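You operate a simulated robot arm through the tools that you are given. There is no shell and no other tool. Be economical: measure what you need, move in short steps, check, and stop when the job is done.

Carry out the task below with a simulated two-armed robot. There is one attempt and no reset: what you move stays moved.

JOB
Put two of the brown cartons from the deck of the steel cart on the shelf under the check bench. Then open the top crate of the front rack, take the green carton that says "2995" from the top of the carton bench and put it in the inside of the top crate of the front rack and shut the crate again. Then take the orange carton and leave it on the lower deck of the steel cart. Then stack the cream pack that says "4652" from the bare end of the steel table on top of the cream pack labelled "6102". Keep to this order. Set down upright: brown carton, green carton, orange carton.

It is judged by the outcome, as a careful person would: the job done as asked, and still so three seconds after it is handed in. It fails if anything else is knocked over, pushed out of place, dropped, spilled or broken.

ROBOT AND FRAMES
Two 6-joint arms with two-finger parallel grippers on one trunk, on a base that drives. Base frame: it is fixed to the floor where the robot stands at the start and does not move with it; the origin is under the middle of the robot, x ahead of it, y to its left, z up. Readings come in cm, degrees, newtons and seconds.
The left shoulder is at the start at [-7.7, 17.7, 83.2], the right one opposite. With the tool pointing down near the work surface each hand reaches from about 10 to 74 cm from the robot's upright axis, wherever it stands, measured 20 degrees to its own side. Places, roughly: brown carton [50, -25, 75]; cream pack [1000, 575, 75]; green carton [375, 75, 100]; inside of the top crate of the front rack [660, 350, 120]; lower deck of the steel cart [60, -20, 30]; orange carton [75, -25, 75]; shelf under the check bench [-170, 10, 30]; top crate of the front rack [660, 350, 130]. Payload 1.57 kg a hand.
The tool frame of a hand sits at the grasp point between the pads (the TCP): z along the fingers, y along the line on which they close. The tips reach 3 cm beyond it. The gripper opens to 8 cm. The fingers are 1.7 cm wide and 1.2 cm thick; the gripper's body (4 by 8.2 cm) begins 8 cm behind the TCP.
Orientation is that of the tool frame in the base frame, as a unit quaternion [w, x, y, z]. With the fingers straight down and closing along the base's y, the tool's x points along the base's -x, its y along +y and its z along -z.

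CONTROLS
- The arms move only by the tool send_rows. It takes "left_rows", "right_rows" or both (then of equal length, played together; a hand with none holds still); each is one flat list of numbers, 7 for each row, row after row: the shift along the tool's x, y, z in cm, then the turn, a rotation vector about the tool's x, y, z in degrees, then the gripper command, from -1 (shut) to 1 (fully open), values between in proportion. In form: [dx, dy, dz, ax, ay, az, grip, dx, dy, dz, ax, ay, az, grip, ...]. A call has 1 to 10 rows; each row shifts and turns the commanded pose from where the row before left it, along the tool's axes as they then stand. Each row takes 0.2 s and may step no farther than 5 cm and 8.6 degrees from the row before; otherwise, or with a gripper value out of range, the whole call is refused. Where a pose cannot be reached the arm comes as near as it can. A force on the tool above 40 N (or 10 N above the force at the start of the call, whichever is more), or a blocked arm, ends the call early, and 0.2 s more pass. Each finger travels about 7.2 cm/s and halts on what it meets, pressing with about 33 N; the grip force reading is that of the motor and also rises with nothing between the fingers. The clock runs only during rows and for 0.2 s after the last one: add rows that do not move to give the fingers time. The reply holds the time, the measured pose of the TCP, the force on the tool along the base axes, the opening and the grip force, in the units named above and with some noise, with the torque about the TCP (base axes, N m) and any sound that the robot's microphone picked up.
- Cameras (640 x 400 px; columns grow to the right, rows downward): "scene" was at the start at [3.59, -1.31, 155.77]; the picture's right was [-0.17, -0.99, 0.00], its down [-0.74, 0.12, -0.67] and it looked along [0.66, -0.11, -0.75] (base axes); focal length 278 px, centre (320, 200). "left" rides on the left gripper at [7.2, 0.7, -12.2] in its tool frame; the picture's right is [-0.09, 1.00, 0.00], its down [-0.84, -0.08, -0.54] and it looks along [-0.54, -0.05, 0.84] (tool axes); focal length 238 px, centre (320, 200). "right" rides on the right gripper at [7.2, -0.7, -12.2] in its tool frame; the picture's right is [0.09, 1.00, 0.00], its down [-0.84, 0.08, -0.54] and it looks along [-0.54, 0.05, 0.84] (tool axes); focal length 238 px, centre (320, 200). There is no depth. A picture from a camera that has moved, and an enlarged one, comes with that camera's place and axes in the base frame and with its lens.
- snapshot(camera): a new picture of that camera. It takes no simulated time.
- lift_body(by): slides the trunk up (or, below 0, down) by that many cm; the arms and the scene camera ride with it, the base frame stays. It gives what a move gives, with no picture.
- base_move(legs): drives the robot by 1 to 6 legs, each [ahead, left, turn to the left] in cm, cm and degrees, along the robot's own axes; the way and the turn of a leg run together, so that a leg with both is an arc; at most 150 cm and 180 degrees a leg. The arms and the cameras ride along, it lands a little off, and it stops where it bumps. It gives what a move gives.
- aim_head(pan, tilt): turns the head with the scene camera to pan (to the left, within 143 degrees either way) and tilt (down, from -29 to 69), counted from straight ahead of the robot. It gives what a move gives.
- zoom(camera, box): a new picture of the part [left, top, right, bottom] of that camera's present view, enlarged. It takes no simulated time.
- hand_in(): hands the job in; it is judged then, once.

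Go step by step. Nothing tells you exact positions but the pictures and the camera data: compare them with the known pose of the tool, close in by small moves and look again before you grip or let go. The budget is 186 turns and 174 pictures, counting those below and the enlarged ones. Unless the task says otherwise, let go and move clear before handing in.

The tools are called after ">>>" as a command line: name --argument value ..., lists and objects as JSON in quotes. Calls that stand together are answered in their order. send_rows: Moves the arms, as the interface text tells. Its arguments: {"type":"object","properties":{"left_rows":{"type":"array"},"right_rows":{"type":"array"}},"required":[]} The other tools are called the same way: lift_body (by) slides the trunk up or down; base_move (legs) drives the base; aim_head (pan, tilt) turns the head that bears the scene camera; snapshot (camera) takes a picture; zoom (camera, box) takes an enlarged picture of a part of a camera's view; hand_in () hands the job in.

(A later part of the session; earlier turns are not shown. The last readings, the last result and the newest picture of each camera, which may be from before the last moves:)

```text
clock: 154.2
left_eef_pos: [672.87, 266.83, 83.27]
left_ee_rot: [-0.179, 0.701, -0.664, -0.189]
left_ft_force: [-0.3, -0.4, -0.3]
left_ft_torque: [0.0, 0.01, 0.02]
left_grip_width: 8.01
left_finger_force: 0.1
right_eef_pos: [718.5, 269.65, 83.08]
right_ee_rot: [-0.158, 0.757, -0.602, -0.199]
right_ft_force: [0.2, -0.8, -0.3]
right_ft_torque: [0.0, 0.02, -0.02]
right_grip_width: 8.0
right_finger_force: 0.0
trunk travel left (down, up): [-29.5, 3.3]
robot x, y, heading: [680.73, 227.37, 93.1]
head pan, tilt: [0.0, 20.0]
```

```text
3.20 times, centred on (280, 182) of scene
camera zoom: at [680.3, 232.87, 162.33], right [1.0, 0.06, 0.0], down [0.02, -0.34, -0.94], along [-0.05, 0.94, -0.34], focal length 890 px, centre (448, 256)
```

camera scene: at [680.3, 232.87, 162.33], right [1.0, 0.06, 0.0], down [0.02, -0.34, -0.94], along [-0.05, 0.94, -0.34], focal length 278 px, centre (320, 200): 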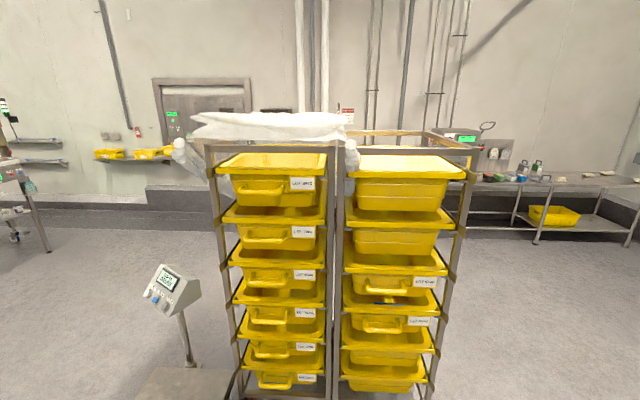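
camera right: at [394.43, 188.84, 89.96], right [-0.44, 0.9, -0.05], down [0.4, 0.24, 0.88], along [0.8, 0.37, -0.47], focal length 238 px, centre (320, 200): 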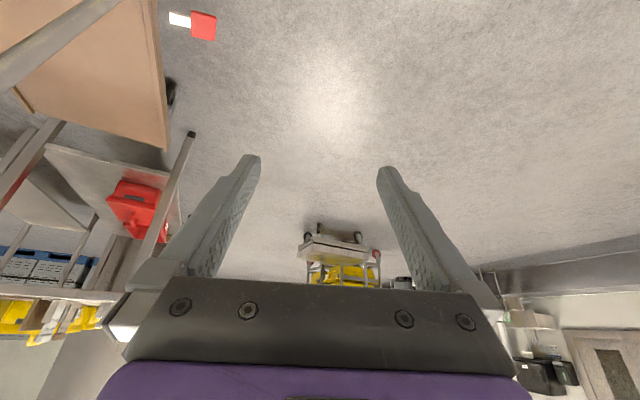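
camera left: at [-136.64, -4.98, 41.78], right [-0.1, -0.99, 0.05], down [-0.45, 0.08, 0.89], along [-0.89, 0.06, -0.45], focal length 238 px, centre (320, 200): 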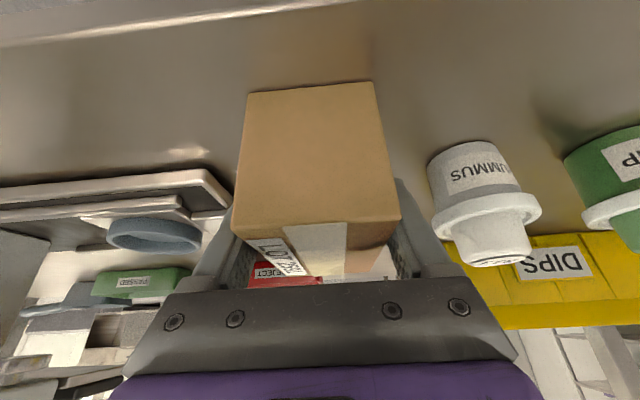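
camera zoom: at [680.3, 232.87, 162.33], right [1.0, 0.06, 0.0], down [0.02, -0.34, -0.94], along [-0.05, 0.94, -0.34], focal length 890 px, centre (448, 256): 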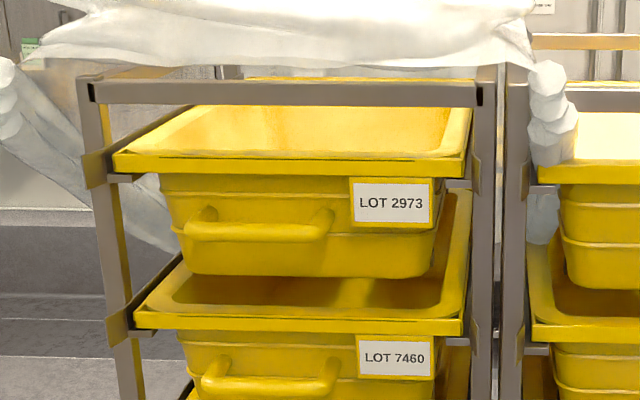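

The handle is a horizontal yellow bar near [654, 326, 131]. I shift the base a bit right (away from the scale), raise the left hand, then turn it to point forward with fingers closing vertically.

>>> base_move --legs '[[0, -8, -3]]'

>>> send_rows --left_rows '[-2.5, 0, -4.33, 0, 0, 0, 1, -2.5, 0, -4.33, 0, 0, 0, 1, -2.5, 0, -4.33, 0, 0, 0, 1, -2.5, 0, -4.33, 0, 0, 0, 1, -2.5, 0, -4.33, 0, 0, 0, 1, -2.5, 0, -4.33, 0, 0, 0, 1, 0, 5, 0, 0, 0, 0, 1, 0, 5, 0, 0, 0, 0, 1, 0, 5, 0, 0, 0, 0, 1]'

>>> send_rows --left_rows '[0, 0, 0, 0, -8.57, 0, 1, 0, 0, 0, 0, -8.57, 0, 1, 0, 0, 0, 0, -8.57, 0, 1, 0, 0, 0, 0, -8.57, 0, 1, 0, 0, 0, 0, -8.57, 0, 1, 0, 0, 0, 0, -8.57, 0, 1, 0, 0, 0, 0, -8.57, 0, 1]'

>>> send_rows --left_rows '[0, 0, 0, 0, 0, 8.6, 1, 0, 0, 0, 0, 0, 8.6, 1, 0, 0, 0, 0, 0, 8.6, 1, 0, 0, 0, 0, 0, 8.6, 1, 0, 0, 0, 0, 0, 8.6, 1, 0, 0, 0, 0, 0, 8.6, 1, 0, 0, 0, 0, 0, 8.6, 1, 0, 0, 0, 0, 0, 8.6, 1, 0, 0, 0, 0, 0, 8.6, 1, 0, 0, 0, 0, 0, 8.6, 1]'

>>> snapshot --camera "scene"

>>> snapshot --camera "left"

```text
clock: 155.6
left_eef_pos: [682.63, 267.35, 83.24]
left_ee_rot: [-0.184, 0.684, -0.682, -0.185]
left_ft_force: [0.0, 0.3, 0.4]
left_ft_torque: [-0.01, -0.01, 0.01]
left_grip_width: 8.0
left_finger_force: 0.0
right_eef_pos: [728.43, 268.03, 83.05]
right_ee_rot: [-0.162, 0.742, -0.62, -0.195]
right_ft_force: [-0.8, 0.9, 0.2]
right_ft_torque: [0.0, 0.04, 0.03]
right_grip_width: 7.98
right_finger_force: 0.0
trunk travel left (down, up): [-29.5, 3.3]
robot x, y, heading: [688.7, 228.17, 90.1]
head pan, tilt: [0.0, 20.0]
```

```text
clock: 157.6
left_eef_pos: [667.64, 267.3, 113.34]
left_ee_rot: [-0.184, 0.684, -0.681, -0.185]
left_ft_force: [-0.2, 0.3, 0.4]
left_ft_torque: [0.03, -0.03, -0.03]
left_grip_width: 7.98
left_finger_force: 0.0
right_eef_pos: [728.36, 267.77, 83.09]
right_ee_rot: [-0.164, 0.742, -0.621, -0.194]
right_ft_force: [0.3, -0.5, -0.5]
right_ft_torque: [0.0, 0.02, 0.02]
right_grip_width: 7.99
right_finger_force: 0.0
trunk travel left (down, up): [-29.5, 3.3]
robot x, y, heading: [688.68, 228.41, 90.5]
head pan, tilt: [0.0, 20.0]
```

```text
clock: 159.2
left_eef_pos: [667.86, 267.17, 112.91]
left_ee_rot: [0.486, -0.488, 0.515, 0.51]
left_ft_force: [-1.1, -0.5, 0.9]
left_ft_torque: [-0.09, -0.09, -0.05]
left_grip_width: 7.99
left_finger_force: 0.0
right_eef_pos: [728.54, 268.01, 82.89]
right_ee_rot: [-0.163, 0.742, -0.621, -0.195]
right_ft_force: [0.5, -0.4, 0.7]
right_ft_torque: [-0.02, 0.01, -0.02]
right_grip_width: 8.01
right_finger_force: 0.1
trunk travel left (down, up): [-29.5, 3.3]
robot x, y, heading: [688.51, 228.12, 90.2]
head pan, tilt: [0.0, 20.0]
```

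```text
clock: 161.4
left_eef_pos: [661.66, 265.07, 113.53]
left_ee_rot: [0.048, -0.047, 0.746, 0.663]
left_ft_force: [-0.6, 1.2, -0.7]
left_ft_torque: [-0.01, -0.02, -0.05]
left_grip_width: 7.99
left_finger_force: 0.1
left hand out of reach, approached as far as the arm can: row 6, 7, 8, 9, 10
right_eef_pos: [728.57, 267.84, 82.89]
right_ee_rot: [-0.163, 0.741, -0.621, -0.196]
right_ft_force: [-0.2, -0.1, 0.0]
right_ft_torque: [0.0, -0.05, 0.01]
right_grip_width: 8.01
right_finger_force: 0.1
trunk travel left (down, up): [-29.5, 3.3]
robot x, y, heading: [688.7, 228.18, 90.2]
head pan, tilt: [0.0, 20.0]
```

```text
118 pictures are left
camera scene: at [688.42, 233.09, 162.33], right [1.0, 0.01, 0.0], down [0.0, -0.34, -0.94], along [0.0, 0.94, -0.34], focal length 278 px, centre (320, 200)
```

scene: 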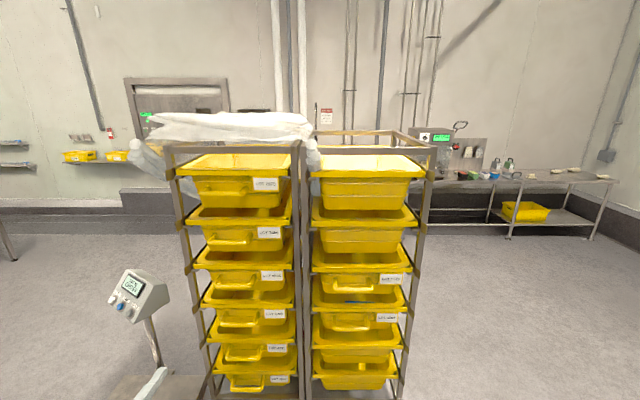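

```text
117 pictures are left
camera left: at [654.42, 252.94, 114.55], right [-0.04, 0.12, 0.99], down [0.83, -0.54, 0.1], along [0.55, 0.83, -0.08], focal length 238 px, centre (320, 200)
```

left: 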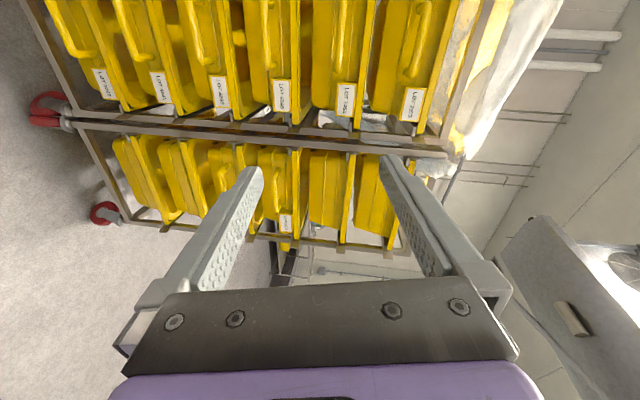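

The hand points forward with vertical closing; the handle triangulates to about [654, 334, 131]. I raise and extend the left hand toward that line.

>>> send_rows --left_rows '[2.1, 3, 2.2, 0, 0, 0, 1, 2.1, 3, 2.2, 0, 0, 0, 1, 2.1, 3, 2.2, 0, 0, 0, 1, 2.1, 3, 2.2, 0, 0, 0, 1, 2.1, 3, 2.2, 0, 0, 0, 1, 2.1, 3, 2.2, 0, 0, 0, 1, 0, 0, 0, 0, 0, 0, 1]'

>>> snapshot --camera "left"

```text
clock: 163.0
left_eef_pos: [646.8, 280.4, 127.72]
left_ee_rot: [0.05, -0.047, 0.747, 0.662]
left_ft_force: [0.7, 0.0, 0.4]
left_ft_torque: [-0.04, -0.01, -0.02]
left_grip_width: 7.99
left_finger_force: 0.1
right_eef_pos: [728.44, 267.87, 82.91]
right_ee_rot: [-0.163, 0.741, -0.621, -0.195]
right_ft_force: [-0.4, -0.8, -0.6]
right_ft_torque: [0.01, -0.01, -0.02]
right_grip_width: 8.0
right_finger_force: 0.1
trunk travel left (down, up): [-29.5, 3.3]
robot x, y, heading: [688.45, 227.83, 90.5]
head pan, tilt: [0.0, 20.0]
```

```text
116 pictures are left
camera left: at [639.66, 268.27, 128.75], right [-0.04, 0.12, 0.99], down [0.83, -0.54, 0.1], along [0.55, 0.83, -0.08], focal length 238 px, centre (320, 200)
```

left: 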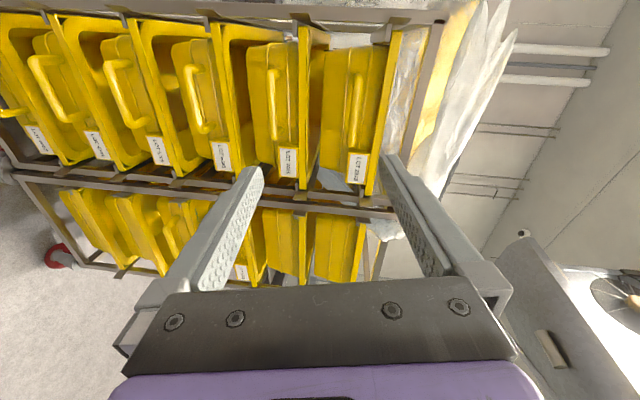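

Handle is at about [653.5, 334, 130.6]. I straighten the wrist, centre on the handle and drive closer.

>>> send_rows --left_rows '[0, 0, 0, 0, 0, 7.8, 1, 0, 0, 0, -6.7, 0, 0, 1, -3.4, 1.5, 0, 0, 0, 0, 1, -3.4, 1.5, 0, 0, 0, 0, 1, 0, 0, 0, 0, 0, 0, 1]'

>>> base_move --legs '[[36, 0, 0]]'

>>> snapshot --camera "left"

>>> snapshot --camera "scene"

```text
clock: 164.2
left_eef_pos: [654.47, 281.54, 131.33]
left_ee_rot: [0.028, -0.043, 0.755, 0.654]
left_ft_force: [-0.5, 0.1, -0.1]
left_ft_torque: [0.03, -0.01, 0.03]
left_grip_width: 8.0
left_finger_force: 0.1
left hand out of reach, approached as far as the arm can: row 1, 2
right_eef_pos: [728.32, 267.86, 83.05]
right_ee_rot: [-0.164, 0.741, -0.621, -0.194]
right_ft_force: [-0.2, -0.1, 0.0]
right_ft_torque: [0.0, -0.01, -0.02]
right_grip_width: 8.04
right_finger_force: 0.0
trunk travel left (down, up): [-29.5, 3.3]
robot x, y, heading: [688.14, 228.25, 90.4]
head pan, tilt: [0.0, 20.0]
```

```text
clock: 166.4
left_eef_pos: [654.86, 317.12, 131.38]
left_ee_rot: [0.031, -0.039, 0.755, 0.654]
left_ft_force: [0.4, 0.5, 0.2]
left_ft_torque: [0.01, 0.0, -0.03]
left_grip_width: 8.0
left_finger_force: 0.0
right_eef_pos: [728.87, 302.8, 83.05]
right_ee_rot: [-0.164, 0.739, -0.624, -0.194]
right_ft_force: [0.1, 0.1, 0.9]
right_ft_torque: [-0.01, 0.0, 0.02]
right_grip_width: 8.0
right_finger_force: 0.1
trunk travel left (down, up): [-29.5, 3.3]
robot x, y, heading: [688.76, 263.64, 89.9]
head pan, tilt: [0.0, 20.0]
```

```text
115 pictures are left
camera left: at [647.8, 305.02, 132.97], right [-0.01, 0.14, 0.99], down [0.84, -0.53, 0.08], along [0.54, 0.83, -0.12], focal length 238 px, centre (320, 200)
```

left: 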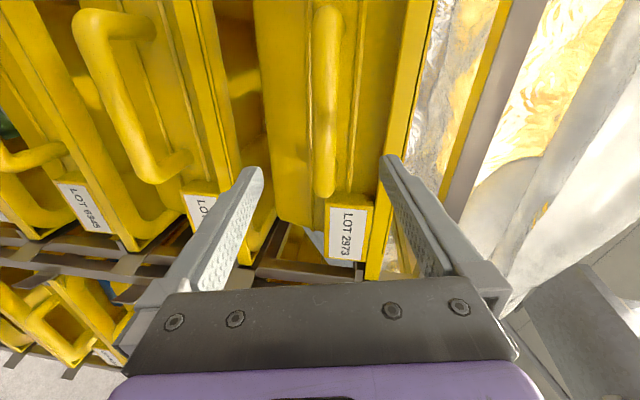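

```text
114 pictures are left
camera scene: at [688.44, 268.43, 162.32], right [1.0, 0.0, 0.0], down [0.0, -0.34, -0.94], along [0.0, 0.94, -0.34], focal length 278 px, centre (320, 200)
```

scene: 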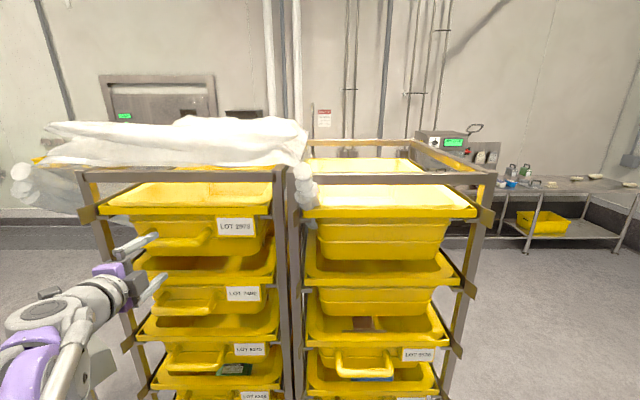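

Handle at about [652, 330, 129.8]; the open fingers straddle it. I advance 12 cm along the tool and close.

>>> send_rows --left_rows '[0, 0, 3, 0, 0, 0, 1, 0, 0, 3, 0, 0, 0, 1, 0, 0, 3, 0, 0, 0, 1, 0, 0, 3, 0, 0, 0, 1, 0, 0, 0, 0, 0, 0, 1]'

>>> snapshot --camera "left"

```text
clock: 167.7
left_eef_pos: [654.74, 328.58, 130.06]
left_ee_rot: [0.031, -0.038, 0.754, 0.655]
left_ft_force: [1.4, -25.5, -1.2]
left_ft_torque: [1.11, 0.09, -0.16]
left_grip_width: 7.58
left_finger_force: 0.0
right_eef_pos: [728.8, 302.41, 83.25]
right_ee_rot: [-0.166, 0.738, -0.624, -0.196]
right_ft_force: [-0.2, 0.2, 0.5]
right_ft_torque: [0.0, -0.02, -0.02]
right_grip_width: 8.0
right_finger_force: 0.0
trunk travel left (down, up): [-29.5, 3.3]
robot x, y, heading: [688.8, 263.07, 89.7]
head pan, tilt: [0.0, 20.0]
```

```text
113 pictures are left
camera left: at [647.74, 316.32, 131.55], right [-0.01, 0.14, 0.99], down [0.84, -0.53, 0.08], along [0.54, 0.83, -0.11], focal length 238 px, centre (320, 200)
```

left: 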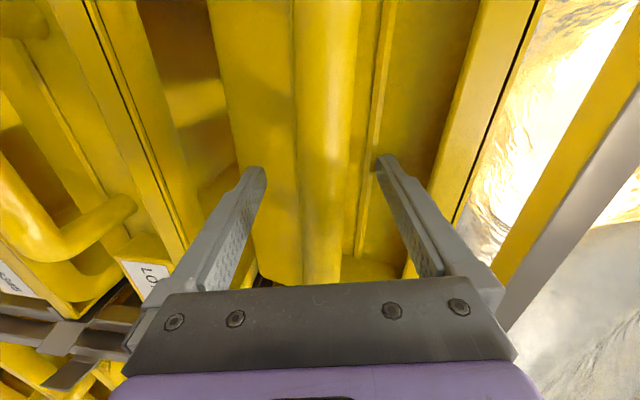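

The finger tips touch the crate wall with the bar between them. I ease back a touch and close on the bar.

>>> send_rows --left_rows '[0, 0, -0.6, 0, 0, 0, 1, 0, 0, 0, 0, 0, 0, -1, 0, 0, 0, 0, 0, 0, -1, 0, 0, 0, 0, 0, 0, -1, 0, 0, 0, 0, 0, 0, -1, 0, 0, 0, 0, 0, 0, -1]'

>>> snapshot --camera "left"

```text
clock: 169.0
left_eef_pos: [654.87, 328.11, 130.12]
left_ee_rot: [0.03, -0.038, 0.754, 0.655]
left_ft_force: [-1.7, -0.5, 27.0]
left_ft_torque: [-0.75, 0.57, -0.93]
left_grip_width: 2.32
left_finger_force: 35.3
right_eef_pos: [728.86, 302.56, 83.04]
right_ee_rot: [-0.165, 0.738, -0.624, -0.194]
right_ft_force: [-0.5, -0.2, -0.6]
right_ft_torque: [0.01, -0.01, 0.01]
right_grip_width: 8.03
right_finger_force: 0.0
trunk travel left (down, up): [-29.5, 3.3]
robot x, y, heading: [688.4, 263.62, 89.7]
head pan, tilt: [0.0, 20.0]
stopped in row 6 (left hand): the force on the tool passed its limit at 41 N (the readings are from after the stop); the commanded pose is now the measured one
```

```text
112 pictures are left
camera left: at [647.84, 315.97, 131.69], right [-0.01, 0.14, 0.99], down [0.84, -0.53, 0.08], along [0.54, 0.84, -0.12], focal length 238 px, centre (320, 200)
```

left: 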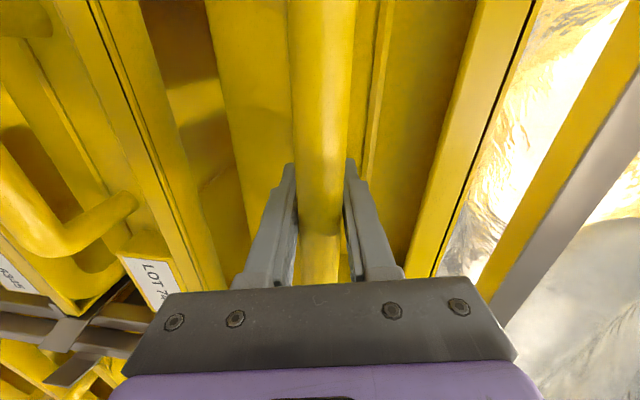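

The bar is held, slightly off-centre vertically; I relieve that by moving up a little, then pull gently by the arm.

>>> send_rows --left_rows '[0, 0.3, 0, 0, 0, 0, -1, 0, 0, 0, 0, 0, 0, -1]'

>>> send_rows --left_rows '[0, 0.1, -0.8, 0, 0, 0, -1, 0, -0.14, -1, 0, 0, 0, -1, 0, -0.14, -1, 0, 0, 0, -1, 0, 0, 0, 0, 0, 0, -1]'

>>> snapshot --camera "scene"

```text
clock: 169.6
left_eef_pos: [654.81, 328.41, 130.11]
left_ee_rot: [0.031, -0.038, 0.755, 0.653]
left_ft_force: [4.6, -4.6, -10.1]
left_ft_torque: [0.3, 0.87, 1.07]
left_grip_width: 2.33
left_finger_force: 35.7
right_eef_pos: [728.74, 302.81, 82.95]
right_ee_rot: [-0.164, 0.739, -0.624, -0.194]
right_ft_force: [-0.2, -1.0, 0.2]
right_ft_torque: [0.02, -0.05, -0.02]
right_grip_width: 7.98
right_finger_force: 0.1
trunk travel left (down, up): [-29.5, 3.3]
robot x, y, heading: [688.61, 263.25, 89.7]
head pan, tilt: [0.0, 20.0]
```

```text
clock: 170.7
left_eef_pos: [654.83, 325.97, 130.2]
left_ee_rot: [0.03, -0.036, 0.756, 0.653]
left_ft_force: [3.8, 2.0, -26.0]
left_ft_torque: [0.75, 0.93, 0.82]
left_grip_width: 2.33
left_finger_force: 35.5
right_eef_pos: [728.75, 302.95, 82.87]
right_ee_rot: [-0.164, 0.739, -0.625, -0.192]
right_ft_force: [-0.3, 0.3, 0.8]
right_ft_torque: [0.0, 0.0, 0.01]
right_grip_width: 8.01
right_finger_force: 0.0
trunk travel left (down, up): [-29.5, 3.3]
robot x, y, heading: [688.32, 263.71, 90.1]
head pan, tilt: [0.0, 20.0]
stopped in row 4 (left hand): the force on the tool passed its limit at 41 N (the readings are from after the stop); the commanded pose is now the measured one
```

```text
111 pictures are left
camera scene: at [688.36, 268.75, 162.32], right [1.0, 0.0, 0.0], down [0.0, -0.34, -0.94], along [0.0, 0.94, -0.34], focal length 278 px, centre (320, 200)
```

scene: 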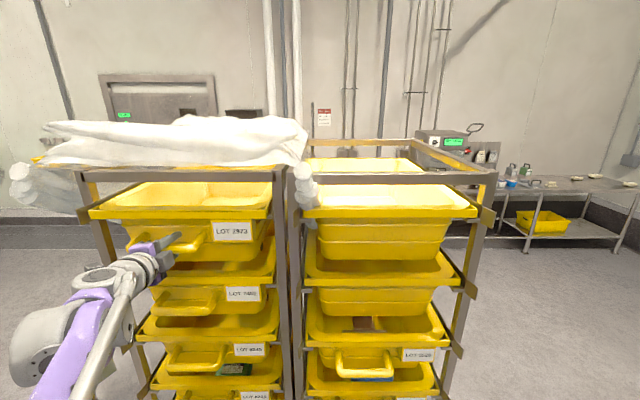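

The crate slides. I relieve the vertical force and pull on by driving the base backwards.

>>> send_rows --left_rows '[0, -0.2, 0, 0, 0, 0, -1, 0, 0, 0, 0, 0, 0, -1]'

>>> base_move --legs '[[-12, 0, 0]]'

>>> snapshot --camera "scene"

```text
clock: 171.3
left_eef_pos: [654.87, 325.61, 130.1]
left_ee_rot: [0.031, -0.038, 0.755, 0.654]
left_ft_force: [0.6, 5.2, -9.0]
left_ft_torque: [0.15, 0.71, -0.67]
left_grip_width: 2.29
left_finger_force: 35.5
right_eef_pos: [728.84, 302.92, 82.9]
right_ee_rot: [-0.163, 0.739, -0.624, -0.194]
right_ft_force: [0.7, 0.5, 0.2]
right_ft_torque: [0.0, 0.01, 0.02]
right_grip_width: 8.0
right_finger_force: 0.0
trunk travel left (down, up): [-29.5, 3.3]
robot x, y, heading: [688.32, 263.34, 90.0]
head pan, tilt: [0.0, 20.0]
```

```text
clock: 172.5
left_eef_pos: [654.87, 313.67, 130.14]
left_ee_rot: [0.031, -0.037, 0.756, 0.653]
left_ft_force: [9.2, 3.9, -14.4]
left_ft_torque: [0.13, 0.66, -0.1]
left_grip_width: 2.31
left_finger_force: 35.7
right_eef_pos: [728.78, 290.97, 82.96]
right_ee_rot: [-0.163, 0.739, -0.624, -0.194]
right_ft_force: [-0.5, 0.3, -0.7]
right_ft_torque: [0.0, 0.0, 0.0]
right_grip_width: 8.02
right_finger_force: 0.0
trunk travel left (down, up): [-29.5, 3.3]
robot x, y, heading: [688.41, 250.74, 89.9]
head pan, tilt: [0.0, 20.0]
```

```text
110 pictures are left
camera scene: at [688.5, 256.67, 162.34], right [1.0, 0.0, 0.0], down [0.0, -0.34, -0.94], along [0.0, 0.94, -0.34], focal length 278 px, centre (320, 200)
```

scene: 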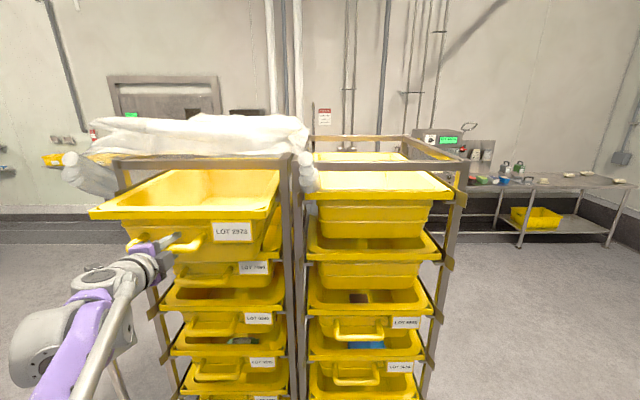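

Works well. Another 13 cm.

>>> base_move --legs '[[-13, 0, 0]]'

>>> snapshot --camera "scene"

```text
clock: 173.8
left_eef_pos: [654.85, 300.83, 130.0]
left_ee_rot: [0.032, -0.036, 0.756, 0.653]
left_ft_force: [5.5, 4.7, -12.2]
left_ft_torque: [0.09, 0.62, -0.26]
left_grip_width: 2.29
left_finger_force: 35.5
right_eef_pos: [728.66, 278.06, 82.98]
right_ee_rot: [-0.163, 0.739, -0.625, -0.193]
right_ft_force: [0.5, 0.6, -0.6]
right_ft_torque: [-0.03, 0.01, -0.01]
right_grip_width: 8.0
right_finger_force: 0.1
trunk travel left (down, up): [-29.5, 3.3]
robot x, y, heading: [688.73, 238.21, 90.0]
head pan, tilt: [0.0, 20.0]
```

```text
109 pictures are left
camera scene: at [688.41, 243.72, 162.34], right [1.0, 0.0, 0.0], down [0.0, -0.34, -0.94], along [0.0, 0.94, -0.34], focal length 278 px, centre (320, 200)
```

scene: 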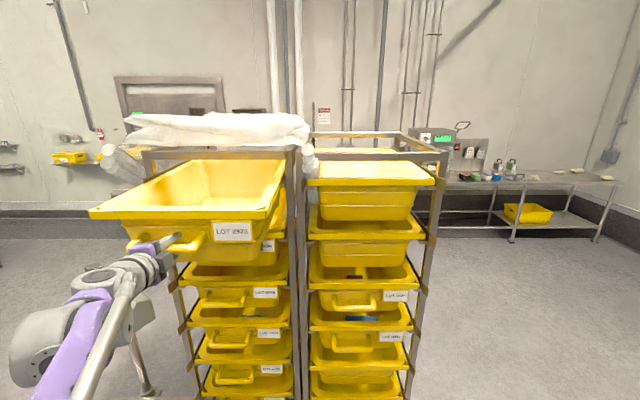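

The crate is open by 27 cm. I let go of the handle and back away.

>>> send_rows --left_rows '[0, 0, 0, 0, 0, 0, 1, 0, 0, 0, 0, 0, 0, 1, 0, 0, 0, 0, 0, 0, 1, 0, -0.3, -2, 0, 0, 0, 1, 0, -0.3, -2, 0, 0, 0, 1, 0, -0.3, -2, 0, 0, 0, 1, 0, -0.3, -2, 0, 0, 0, 1]'

>>> base_move --legs '[[-25, 0, 0]]'

>>> snapshot --camera "scene"

>>> aim_head --pan 120 --tilt 30

>>> snapshot --camera "scene"

```text
clock: 175.4
left_eef_pos: [654.87, 292.47, 130.23]
left_ee_rot: [0.031, -0.036, 0.755, 0.654]
left_ft_force: [0.1, -0.6, -0.2]
left_ft_torque: [0.0, 0.02, 0.01]
left_grip_width: 8.0
left_finger_force: 0.0
right_eef_pos: [728.69, 277.85, 83.01]
right_ee_rot: [-0.165, 0.738, -0.625, -0.194]
right_ft_force: [0.1, 0.1, -0.8]
right_ft_torque: [0.05, -0.01, 0.0]
right_grip_width: 7.98
right_finger_force: 0.2
trunk travel left (down, up): [-29.5, 3.3]
robot x, y, heading: [688.14, 238.34, 89.8]
head pan, tilt: [0.0, 20.0]
```

```text
clock: 177.2
left_eef_pos: [654.59, 267.67, 130.25]
left_ee_rot: [0.03, -0.039, 0.755, 0.654]
left_ft_force: [0.8, -0.1, -0.2]
left_ft_torque: [0.06, -0.01, -0.05]
left_grip_width: 7.99
left_finger_force: 0.1
right_eef_pos: [728.55, 253.42, 83.08]
right_ee_rot: [-0.164, 0.74, -0.622, -0.196]
right_ft_force: [-0.3, 0.5, 0.5]
right_ft_torque: [-0.01, 0.0, -0.02]
right_grip_width: 8.01
right_finger_force: 0.1
trunk travel left (down, up): [-29.5, 3.3]
robot x, y, heading: [688.47, 213.44, 90.0]
head pan, tilt: [0.0, 20.0]
```

```text
108 pictures are left
camera scene: at [688.32, 218.86, 162.34], right [1.0, 0.0, 0.0], down [0.0, -0.34, -0.94], along [0.0, 0.94, -0.34], focal length 278 px, centre (320, 200)
```

scene: 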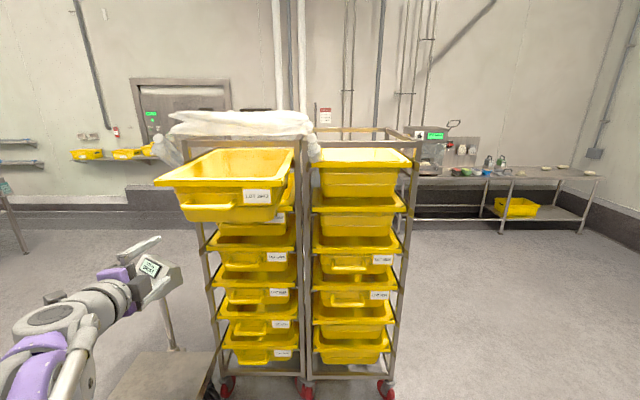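

```text
clock: 179.2
left_eef_pos: [654.62, 267.74, 130.31]
left_ee_rot: [0.03, -0.039, 0.755, 0.654]
left_ft_force: [0.3, 0.0, 0.3]
left_ft_torque: [0.0, 0.02, 0.0]
left_grip_width: 8.01
left_finger_force: 0.0
right_eef_pos: [728.45, 253.48, 83.01]
right_ee_rot: [-0.164, 0.74, -0.622, -0.195]
right_ft_force: [0.2, 0.1, -0.5]
right_ft_torque: [0.03, 0.03, 0.0]
right_grip_width: 7.99
right_finger_force: 0.1
trunk travel left (down, up): [-29.5, 3.3]
robot x, y, heading: [688.78, 213.91, 90.0]
head pan, tilt: [120.0, 30.0]
```

```text
107 pictures are left
camera scene: at [680.51, 205.0, 160.72], right [-0.5, 0.87, 0.0], down [0.43, 0.25, -0.87], along [-0.75, -0.43, -0.5], focal length 278 px, centre (320, 200)
```

scene: 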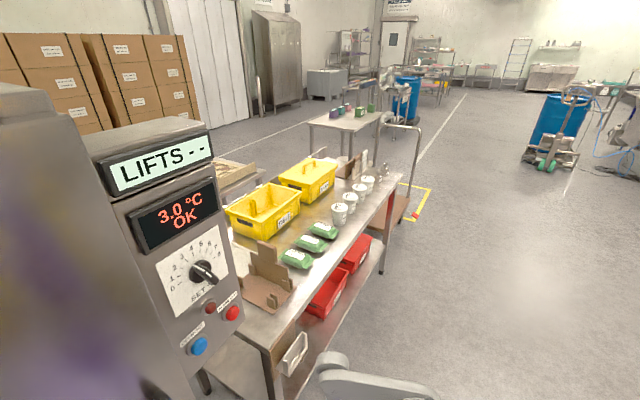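

The crate is open and stays so. Now I drive along y≈225 to the carton bench, keeping the left hand high, and turn to face it from the +y side.

>>> base_move --legs '[[0, 0, 90], [0, -12, 0], [150, 0, 0], [150, 0, 0], [18, 0, 0]]'

>>> aim_head --pan 60 --tilt 35

>>> snapshot --camera "scene"

```text
clock: 199.8
left_eef_pos: [317.18, 206.88, 130.22]
left_ee_rot: [0.43, 0.548, -0.52, -0.494]
left_ft_force: [0.3, -0.8, 0.8]
left_ft_torque: [-0.01, 0.0, 0.01]
left_grip_width: 8.03
left_finger_force: 0.1
right_eef_pos: [335.05, 279.96, 83.07]
right_ee_rot: [0.016, 0.965, 0.061, -0.254]
right_ft_force: [-0.4, 1.1, 0.4]
right_ft_torque: [-0.01, -0.02, -0.04]
right_grip_width: 7.99
right_finger_force: 0.1
trunk travel left (down, up): [-29.5, 3.3]
robot x, y, heading: [373.0, 237.49, 177.3]
head pan, tilt: [120.0, 30.0]
```

```text
clock: 201.1
left_eef_pos: [317.22, 206.85, 130.31]
left_ee_rot: [0.429, 0.549, -0.52, -0.494]
left_ft_force: [-0.3, -0.2, -1.1]
left_ft_torque: [0.03, -0.01, 0.01]
left_grip_width: 8.01
left_finger_force: 0.0
right_eef_pos: [335.07, 280.11, 82.93]
right_ee_rot: [0.015, 0.965, 0.06, -0.254]
right_ft_force: [-0.6, 0.4, 0.3]
right_ft_torque: [-0.01, 0.0, -0.01]
right_grip_width: 8.0
right_finger_force: 0.1
trunk travel left (down, up): [-29.5, 3.3]
robot x, y, heading: [372.53, 238.36, 177.2]
head pan, tilt: [60.0, 35.0]
```

```text
106 pictures are left
camera scene: at [372.14, 230.36, 159.94], right [-0.84, 0.54, 0.0], down [0.31, 0.48, -0.82], along [-0.44, -0.69, -0.57], focal length 278 px, centre (320, 200)
```

scene: 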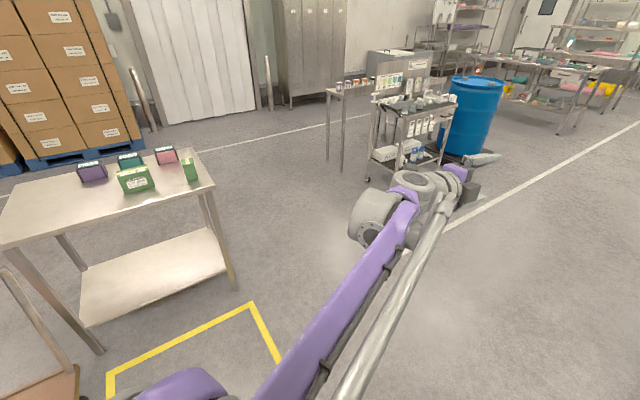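

>>> base_move --legs '[[0, 0, 92.5], [40, 0, 0]]'

>>> aim_head --pan 10 --tilt 35

>>> snapshot --camera "scene"

>>> zoom --camera "scene" --box '[220, 120, 420, 245]'

```text
clock: 207.6
left_eef_pos: [409.13, 144.14, 130.17]
left_ee_rot: [0.654, 0.754, 0.049, -0.021]
left_ft_force: [0.3, -1.2, 0.6]
left_ft_torque: [0.03, 0.03, 0.0]
left_grip_width: 8.01
left_finger_force: 0.1
right_eef_pos: [334.96, 156.49, 83.06]
right_ee_rot: [0.196, 0.612, 0.749, -0.161]
right_ft_force: [0.1, 0.5, 0.2]
right_ft_torque: [-0.01, -0.02, -0.02]
right_grip_width: 7.98
right_finger_force: 0.0
trunk travel left (down, up): [-29.5, 3.3]
robot x, y, heading: [373.95, 196.81, -88.3]
head pan, tilt: [60.0, 35.0]
```

```text
clock: 208.8
left_eef_pos: [408.95, 144.31, 130.26]
left_ee_rot: [0.654, 0.755, 0.049, -0.021]
left_ft_force: [-1.0, 0.4, -0.1]
left_ft_torque: [0.0, 0.03, 0.0]
left_grip_width: 8.01
left_finger_force: 0.1
right_eef_pos: [334.75, 156.6, 82.93]
right_ee_rot: [0.196, 0.612, 0.749, -0.161]
right_ft_force: [0.1, 0.1, -0.6]
right_ft_torque: [-0.04, -0.01, 0.03]
right_grip_width: 7.96
right_finger_force: 0.0
trunk travel left (down, up): [-29.5, 3.3]
robot x, y, heading: [373.98, 197.1, -88.4]
head pan, tilt: [10.0, 35.0]
```

```text
105 pictures are left
camera scene: at [375.5, 192.84, 159.94], right [-0.98, -0.2, 0.0], down [-0.12, 0.56, -0.82], along [0.17, -0.8, -0.57], focal length 278 px, centre (320, 200)
```

scene: 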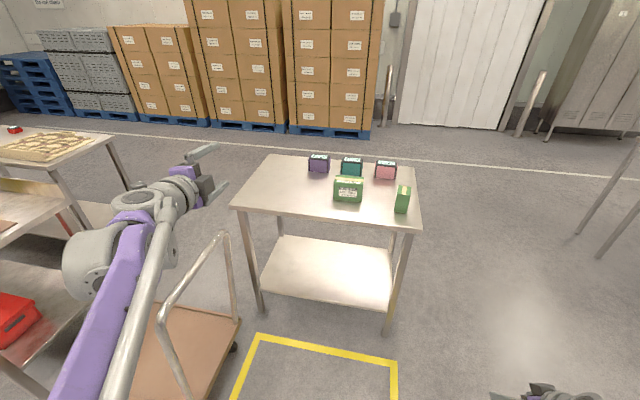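

```text
3.20 times, centred on (320, 182) of scene
camera zoom: at [375.5, 192.84, 159.94], right [-0.98, -0.2, 0.0], down [-0.12, 0.56, -0.82], along [0.17, -0.8, -0.57], focal length 890 px, centre (320, 256)
```

zoom: 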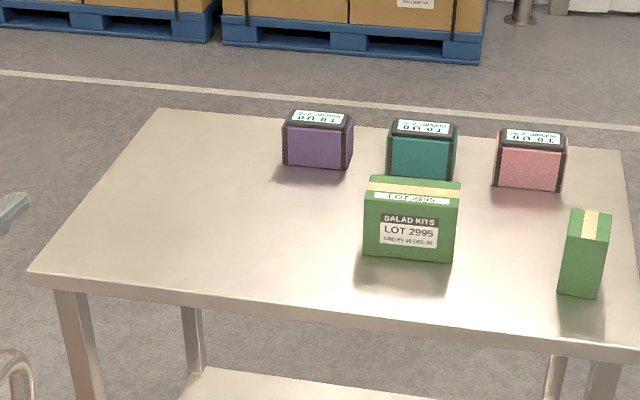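

The trolley handle stands close on the left, so I sidestep right, then advance, left hand staying high.

>>> base_move --legs '[[0, -16, -1.7], [42, 0, 0]]'

>>> snapshot --camera "scene"

>>> snapshot --camera "left"

```text
clock: 212.9
left_eef_pos: [391.39, 101.36, 130.16]
left_ee_rot: [0.653, 0.756, 0.035, -0.034]
left_ft_force: [0.4, -0.1, -0.2]
left_ft_torque: [-0.01, 0.01, 0.02]
left_grip_width: 7.99
left_finger_force: 0.0
right_eef_pos: [317.46, 116.54, 82.97]
right_ee_rot: [0.194, 0.626, 0.737, -0.164]
right_ft_force: [-0.5, 0.2, 0.1]
right_ft_torque: [-0.04, 0.01, -0.01]
right_grip_width: 8.0
right_finger_force: 0.1
trunk travel left (down, up): [-29.5, 3.3]
robot x, y, heading: [358.34, 155.56, -90.8]
head pan, tilt: [10.0, 35.0]
```

```text
103 pictures are left
camera scene: at [359.57, 151.21, 159.93], right [-0.99, -0.16, 0.0], down [-0.09, 0.57, -0.82], along [0.14, -0.81, -0.57], focal length 278 px, centre (320, 200)
```

scene: 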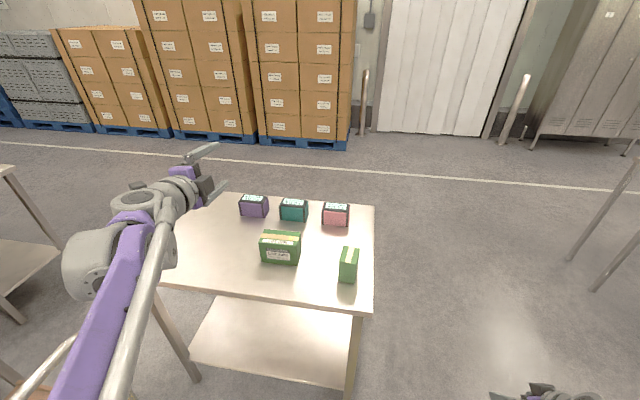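

```text
102 pictures are left
camera left: at [398.74, 113.44, 131.83], right [0.0, -0.14, 0.99], down [-0.84, 0.54, 0.08], along [-0.55, -0.83, -0.12], focal length 238 px, centre (320, 200)
```

left: 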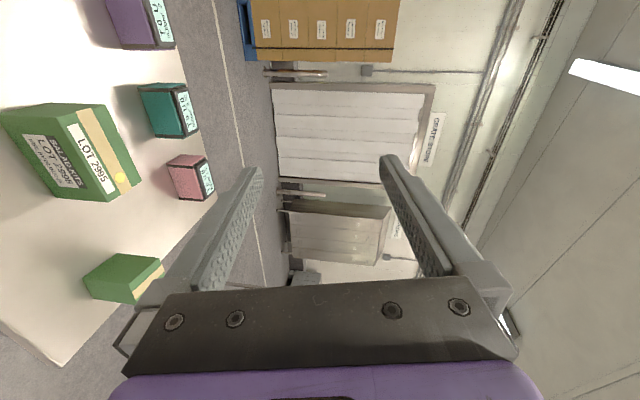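

The carton "2995" is at x 378–391.5, y 81–86.5, top z≈95, deck ≈84. I turn the left hand to point to the robot's right, and test whether the camera can be rolled to the upper side, which I need for the crate.

>>> send_rows --left_rows '[0, 0, 0, 0, -8.5, 1.2, 1, 0, 0, 0, 0, -8.5, 1.2, 1, 0, 0, 0, 0, -8.5, 1.2, 1, 0, 0, 0, 0, -8.5, 1.2, 1, 0, 0, 0, 0, -8.5, 1.2, 1, 0, 0, 0, 0, -8.5, 1.2, 1, 0, 0, 0, 0, -8.5, 1.2, 1, 0, 0, 0, 0, -8.5, 1.2, 1, 0, 0, 0, 0, -8.5, 1.2, 1, 0, 0, 0, 0, -8.5, 1.2, 1]'

>>> send_rows --left_rows '[0, 0, 0, 0, 0, 8.6, 1, 0, 0, 0, 0, 0, 8.6, 1, 0, 0, 0, 0, 0, 8.6, 1, 0, 0, 0, 0, 0, 8.6, 1, 0, 0, 0, 0, 0, 8.6, 1, 0, 0, 0, 0, 0, 8.6, 1, 0, 0, 0, 0, 0, 8.6, 1, 0, 0, 0, 0, 0, 8.6, 1, 0, 0, 0, 0, 0, 8.6, 1, 0, 0, 0, 0, 0, 8.6, 1]'

>>> snapshot --camera "scene"

```text
clock: 215.1
left_eef_pos: [391.1, 101.5, 130.23]
left_ee_rot: [0.506, 0.579, -0.377, -0.516]
left_ft_force: [-0.8, 0.0, -0.6]
left_ft_torque: [0.0, -0.02, 0.0]
left_grip_width: 7.99
left_finger_force: 0.1
left hand out of reach, approached as far as the arm can: row 2, 4, 7, 10
right_eef_pos: [317.67, 116.51, 82.87]
right_ee_rot: [0.194, 0.627, 0.736, -0.166]
right_ft_force: [0.5, -0.2, -0.6]
right_ft_torque: [0.01, -0.01, -0.03]
right_grip_width: 8.01
right_finger_force: 0.0
trunk travel left (down, up): [-29.5, 3.3]
robot x, y, heading: [358.1, 155.94, -90.6]
head pan, tilt: [10.0, 35.0]
```

```text
clock: 217.3
left_eef_pos: [392.01, 101.98, 130.27]
left_ee_rot: [0.538, 0.553, -0.367, -0.52]
left_ft_force: [-0.3, 0.8, -0.2]
left_ft_torque: [0.01, 0.01, 0.01]
left_grip_width: 8.01
left_finger_force: 0.0
left hand out of reach, approached as far as the arm can: row 1, 2, 3, 4, 5, 6, 7, 8, 9, 10
right_eef_pos: [317.66, 116.49, 82.99]
right_ee_rot: [0.193, 0.626, 0.737, -0.164]
right_ft_force: [0.3, -0.4, 0.7]
right_ft_torque: [0.02, 0.02, -0.01]
right_grip_width: 8.01
right_finger_force: 0.0
trunk travel left (down, up): [-29.5, 3.3]
robot x, y, heading: [358.34, 155.43, -90.5]
head pan, tilt: [10.0, 35.0]
```

```text
101 pictures are left
camera scene: at [359.57, 151.21, 159.94], right [-0.99, -0.17, 0.0], down [-0.09, 0.57, -0.82], along [0.14, -0.81, -0.57], focal length 278 px, centre (320, 200)
```

scene: 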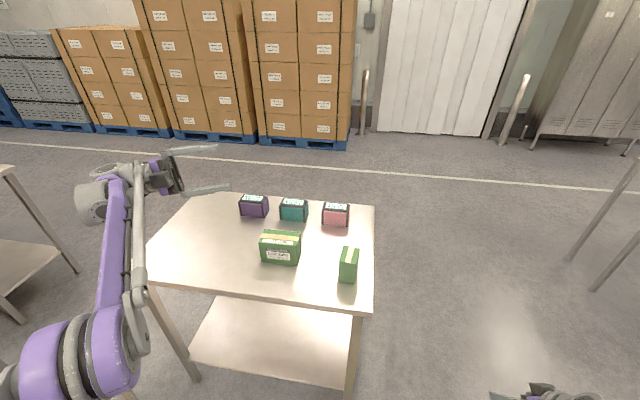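

The roll is at its limit in that direction. I test the opposite direction.

>>> send_rows --left_rows '[0, 0, 0, 0, 0, -8.6, 1, 0, 0, 0, 0, 0, -8.6, 1, 0, 0, 0, 0, 0, -8.6, 1, 0, 0, 0, 0, 0, -8.6, 1, 0, 0, 0, 0, 0, -8.6, 1, 0, 0, 0, 0, 0, -8.6, 1, 0, 0, 0, 0, 0, -8.6, 1, 0, 0, 0, 0, 0, -8.6, 1, 0, 0, 0, 0, 0, -8.6, 1, 0, 0, 0, 0, 0, -8.6, 1]'

>>> send_rows --left_rows '[0, 0, 0, 0, 0, -8.6, 1, 0, 0, 0, 0, 0, -8.6, 1, 0, 0, 0, 0, 0, -8.6, 1, 0, 0, 0, 0, 0, -8.6, 1, 0, 0, 0, 0, 0, -8.6, 1, 0, 0, 0, 0, 0, -8.6, 1, 0, 0, 0, 0, 0, -8.6, 1, 0, 0, 0, 0, 0, -8.6, 1, 0, 0, 0, 0, 0, -8.6, 1, 0, 0, 0, 0, 0, -8.6, 1]'

>>> send_rows --left_rows '[0, 0, 0, 0, 0, -8.6, 1, 0, 0, 0, 0, 0, -8.6, 1, 0, 0, 0, 0, 0, -8.6, 1, 0, 0, 0, 0, 0, -8.6, 1, 0, 0, 0, 0, 0, -8.6, 1, 0, 0, 0, 0, 0, -8.6, 1, 0, 0, 0, 0, 0, -8.6, 1, 0, 0, 0, 0, 0, -8.6, 1, 0, 0, 0, 0, 0, -8.6, 1, 0, 0, 0, 0, 0, -8.6, 1]'

>>> snapshot --camera "left"

```text
clock: 219.5
left_eef_pos: [391.95, 101.69, 130.18]
left_ee_rot: [-0.039, -0.654, -0.109, 0.747]
left_ft_force: [0.6, -0.5, -0.7]
left_ft_torque: [0.0, 0.02, -0.01]
left_grip_width: 8.01
left_finger_force: 0.1
right_eef_pos: [317.66, 116.47, 83.0]
right_ee_rot: [0.193, 0.626, 0.737, -0.164]
right_ft_force: [0.6, 0.2, -0.2]
right_ft_torque: [0.03, -0.05, 0.02]
right_grip_width: 8.0
right_finger_force: 0.0
trunk travel left (down, up): [-29.5, 3.3]
robot x, y, heading: [357.73, 155.46, -90.6]
head pan, tilt: [10.0, 35.0]
```

```text
clock: 221.7
left_eef_pos: [391.97, 101.84, 130.22]
left_ee_rot: [0.481, -0.404, -0.527, 0.573]
left_ft_force: [0.6, -0.1, -0.4]
left_ft_torque: [0.0, 0.04, 0.01]
left_grip_width: 8.01
left_finger_force: 0.0
right_eef_pos: [317.58, 116.55, 83.05]
right_ee_rot: [0.194, 0.626, 0.737, -0.164]
right_ft_force: [-0.5, 0.1, -0.6]
right_ft_torque: [0.0, 0.02, -0.02]
right_grip_width: 7.98
right_finger_force: 0.0
trunk travel left (down, up): [-29.5, 3.3]
robot x, y, heading: [358.19, 155.48, -90.4]
head pan, tilt: [10.0, 35.0]
```

```text
clock: 223.9
left_eef_pos: [392.0, 101.87, 130.2]
left_ee_rot: [0.743, 0.064, -0.66, 0.091]
left_ft_force: [-0.2, 0.6, 0.7]
left_ft_torque: [0.02, -0.01, 0.0]
left_grip_width: 8.02
left_finger_force: 0.0
right_eef_pos: [317.59, 116.32, 83.05]
right_ee_rot: [0.193, 0.627, 0.737, -0.165]
right_ft_force: [-0.3, -0.6, -0.2]
right_ft_torque: [-0.04, 0.04, -0.01]
right_grip_width: 7.99
right_finger_force: 0.1
trunk travel left (down, up): [-29.5, 3.3]
robot x, y, heading: [358.03, 155.74, -90.7]
head pan, tilt: [10.0, 35.0]
```

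```text
100 pictures are left
camera left: at [404.57, 105.49, 135.78], right [-0.23, 0.97, -0.12], down [0.45, 0.0, -0.89], along [-0.86, -0.26, -0.43], focal length 238 px, centre (320, 200)
```

left: 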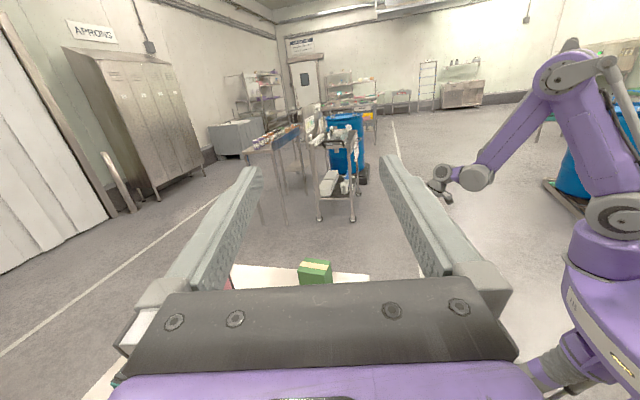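

The roll works this way round: the camera now sits on top with the hand pointing to my right. I tilt it 35° down along the carton's long side and drive 15 cm closer.

>>> send_rows --left_rows '[0, 0, 0, -7.94, 0.2, -0.96, 1, 0, 0, 0, -7.94, 0.2, -0.96, 1, 0, 0, 0, 0, -8.4, 0, 1, 0, 0, 0, 0, -8.4, 0, 1, 0, 0, 0, 0, -8.4, 0, 1, 0, 0, 0, 0, -8.4, 0, 1, 0, 0, 0, 0, -8.4, 0, 1]'

>>> base_move --legs '[[15, 0, 0]]'

>>> snapshot --camera "left"

>>> snapshot --camera "scene"

```text
clock: 225.5
left_eef_pos: [390.96, 103.36, 128.88]
left_ee_rot: [-0.457, -0.091, 0.883, -0.063]
left_ft_force: [-0.2, -1.4, 0.2]
left_ft_torque: [-0.01, -0.02, -0.01]
left_grip_width: 7.99
left_finger_force: 0.1
left hand out of reach, approached as far as the arm can: row 1, 2, 6, 7
right_eef_pos: [317.56, 116.48, 82.97]
right_ee_rot: [0.193, 0.626, 0.737, -0.164]
right_ft_force: [-0.4, -0.2, 0.6]
right_ft_torque: [-0.01, -0.01, 0.01]
right_grip_width: 8.0
right_finger_force: 0.0
trunk travel left (down, up): [-29.5, 3.3]
robot x, y, heading: [357.84, 156.03, -90.6]
head pan, tilt: [10.0, 35.0]
```

```text
clock: 226.9
left_eef_pos: [390.75, 88.59, 128.87]
left_ee_rot: [-0.458, -0.092, 0.882, -0.064]
left_ft_force: [-0.1, 0.5, 0.0]
left_ft_torque: [0.0, 0.0, -0.01]
left_grip_width: 8.03
left_finger_force: 0.0
right_eef_pos: [317.53, 101.73, 82.95]
right_ee_rot: [0.194, 0.627, 0.737, -0.165]
right_ft_force: [-0.1, 0.0, -0.5]
right_ft_torque: [0.01, 0.01, -0.01]
right_grip_width: 8.0
right_finger_force: 0.1
trunk travel left (down, up): [-29.5, 3.3]
robot x, y, heading: [358.05, 140.7, -90.4]
head pan, tilt: [10.0, 35.0]
```

```text
99 pictures are left
camera left: at [396.49, 90.8, 141.59], right [-0.17, 0.98, -0.1], down [0.92, 0.12, -0.37], along [-0.35, -0.16, -0.92], focal length 238 px, centre (320, 200)
```

left: 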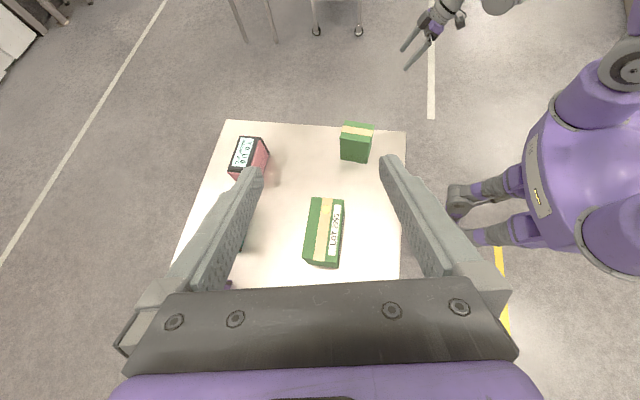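

```text
98 pictures are left
camera scene: at [359.45, 136.31, 159.93], right [-0.99, -0.17, 0.0], down [-0.1, 0.57, -0.82], along [0.14, -0.81, -0.57], focal length 278 px, centre (320, 200)
```

scene: 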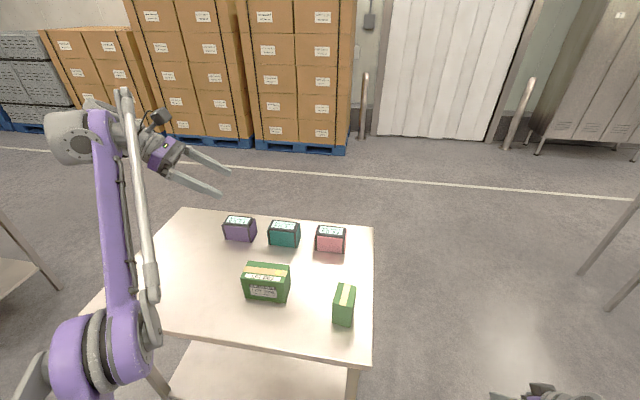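

The carton's long axis runs along x, centred at [384.8, 84.3]. I go down to a pre-grasp on its +x side and straighten the yaw.

>>> send_rows --left_rows '[-3.82, -0.67, 1.8, 0, 0, 0, 1, -3.82, -0.67, 1.8, 0, 0, 0, 1, -3.82, -0.67, 1.8, 0, 0, 0, 1, -3.82, -0.67, 1.8, 0, 0, 0, 1, -3.82, -0.67, 1.8, 0, 0, 0, 1, -3.82, -0.67, 1.8, 0, 0, 0, 1, -3.82, -0.67, 1.8, 0, 0, 0, 1, 0, 0, 0, -5.74, 0.2, 4.0, 1, 0, 0, 0, -5.74, 0.2, 4.0, 1, 0, 0, 0, 0, 0, 0, 1]'

>>> snapshot --camera "left"

>>> snapshot --camera "scene"

```text
clock: 229.1
left_eef_pos: [397.08, 83.97, 99.58]
left_ee_rot: [-0.461, 0.017, 0.887, -0.008]
left_ft_force: [-0.2, 0.2, 0.0]
left_ft_torque: [-0.03, -0.04, -0.01]
left_grip_width: 8.0
left_finger_force: 0.1
right_eef_pos: [317.47, 101.55, 82.94]
right_ee_rot: [0.195, 0.626, 0.736, -0.166]
right_ft_force: [-0.6, 0.0, -0.4]
right_ft_torque: [0.01, -0.01, -0.02]
right_grip_width: 7.99
right_finger_force: 0.0
trunk travel left (down, up): [-29.5, 3.3]
robot x, y, heading: [358.02, 140.68, -90.4]
head pan, tilt: [10.0, 35.0]
```

```text
97 pictures are left
camera left: at [403.11, 84.93, 112.45], right [0.08, 0.99, -0.1], down [0.92, -0.11, -0.37], along [-0.38, -0.07, -0.92], focal length 238 px, centre (320, 200)
```

left: 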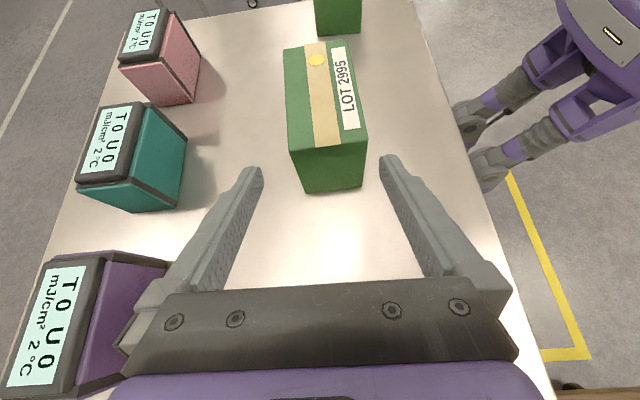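

```text
96 pictures are left
camera scene: at [359.42, 136.33, 159.94], right [-0.99, -0.17, 0.0], down [-0.09, 0.57, -0.82], along [0.14, -0.81, -0.57], focal length 278 px, centre (320, 200)
```

scene: 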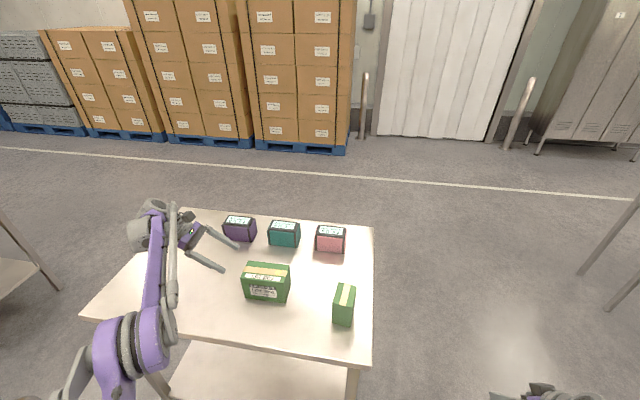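

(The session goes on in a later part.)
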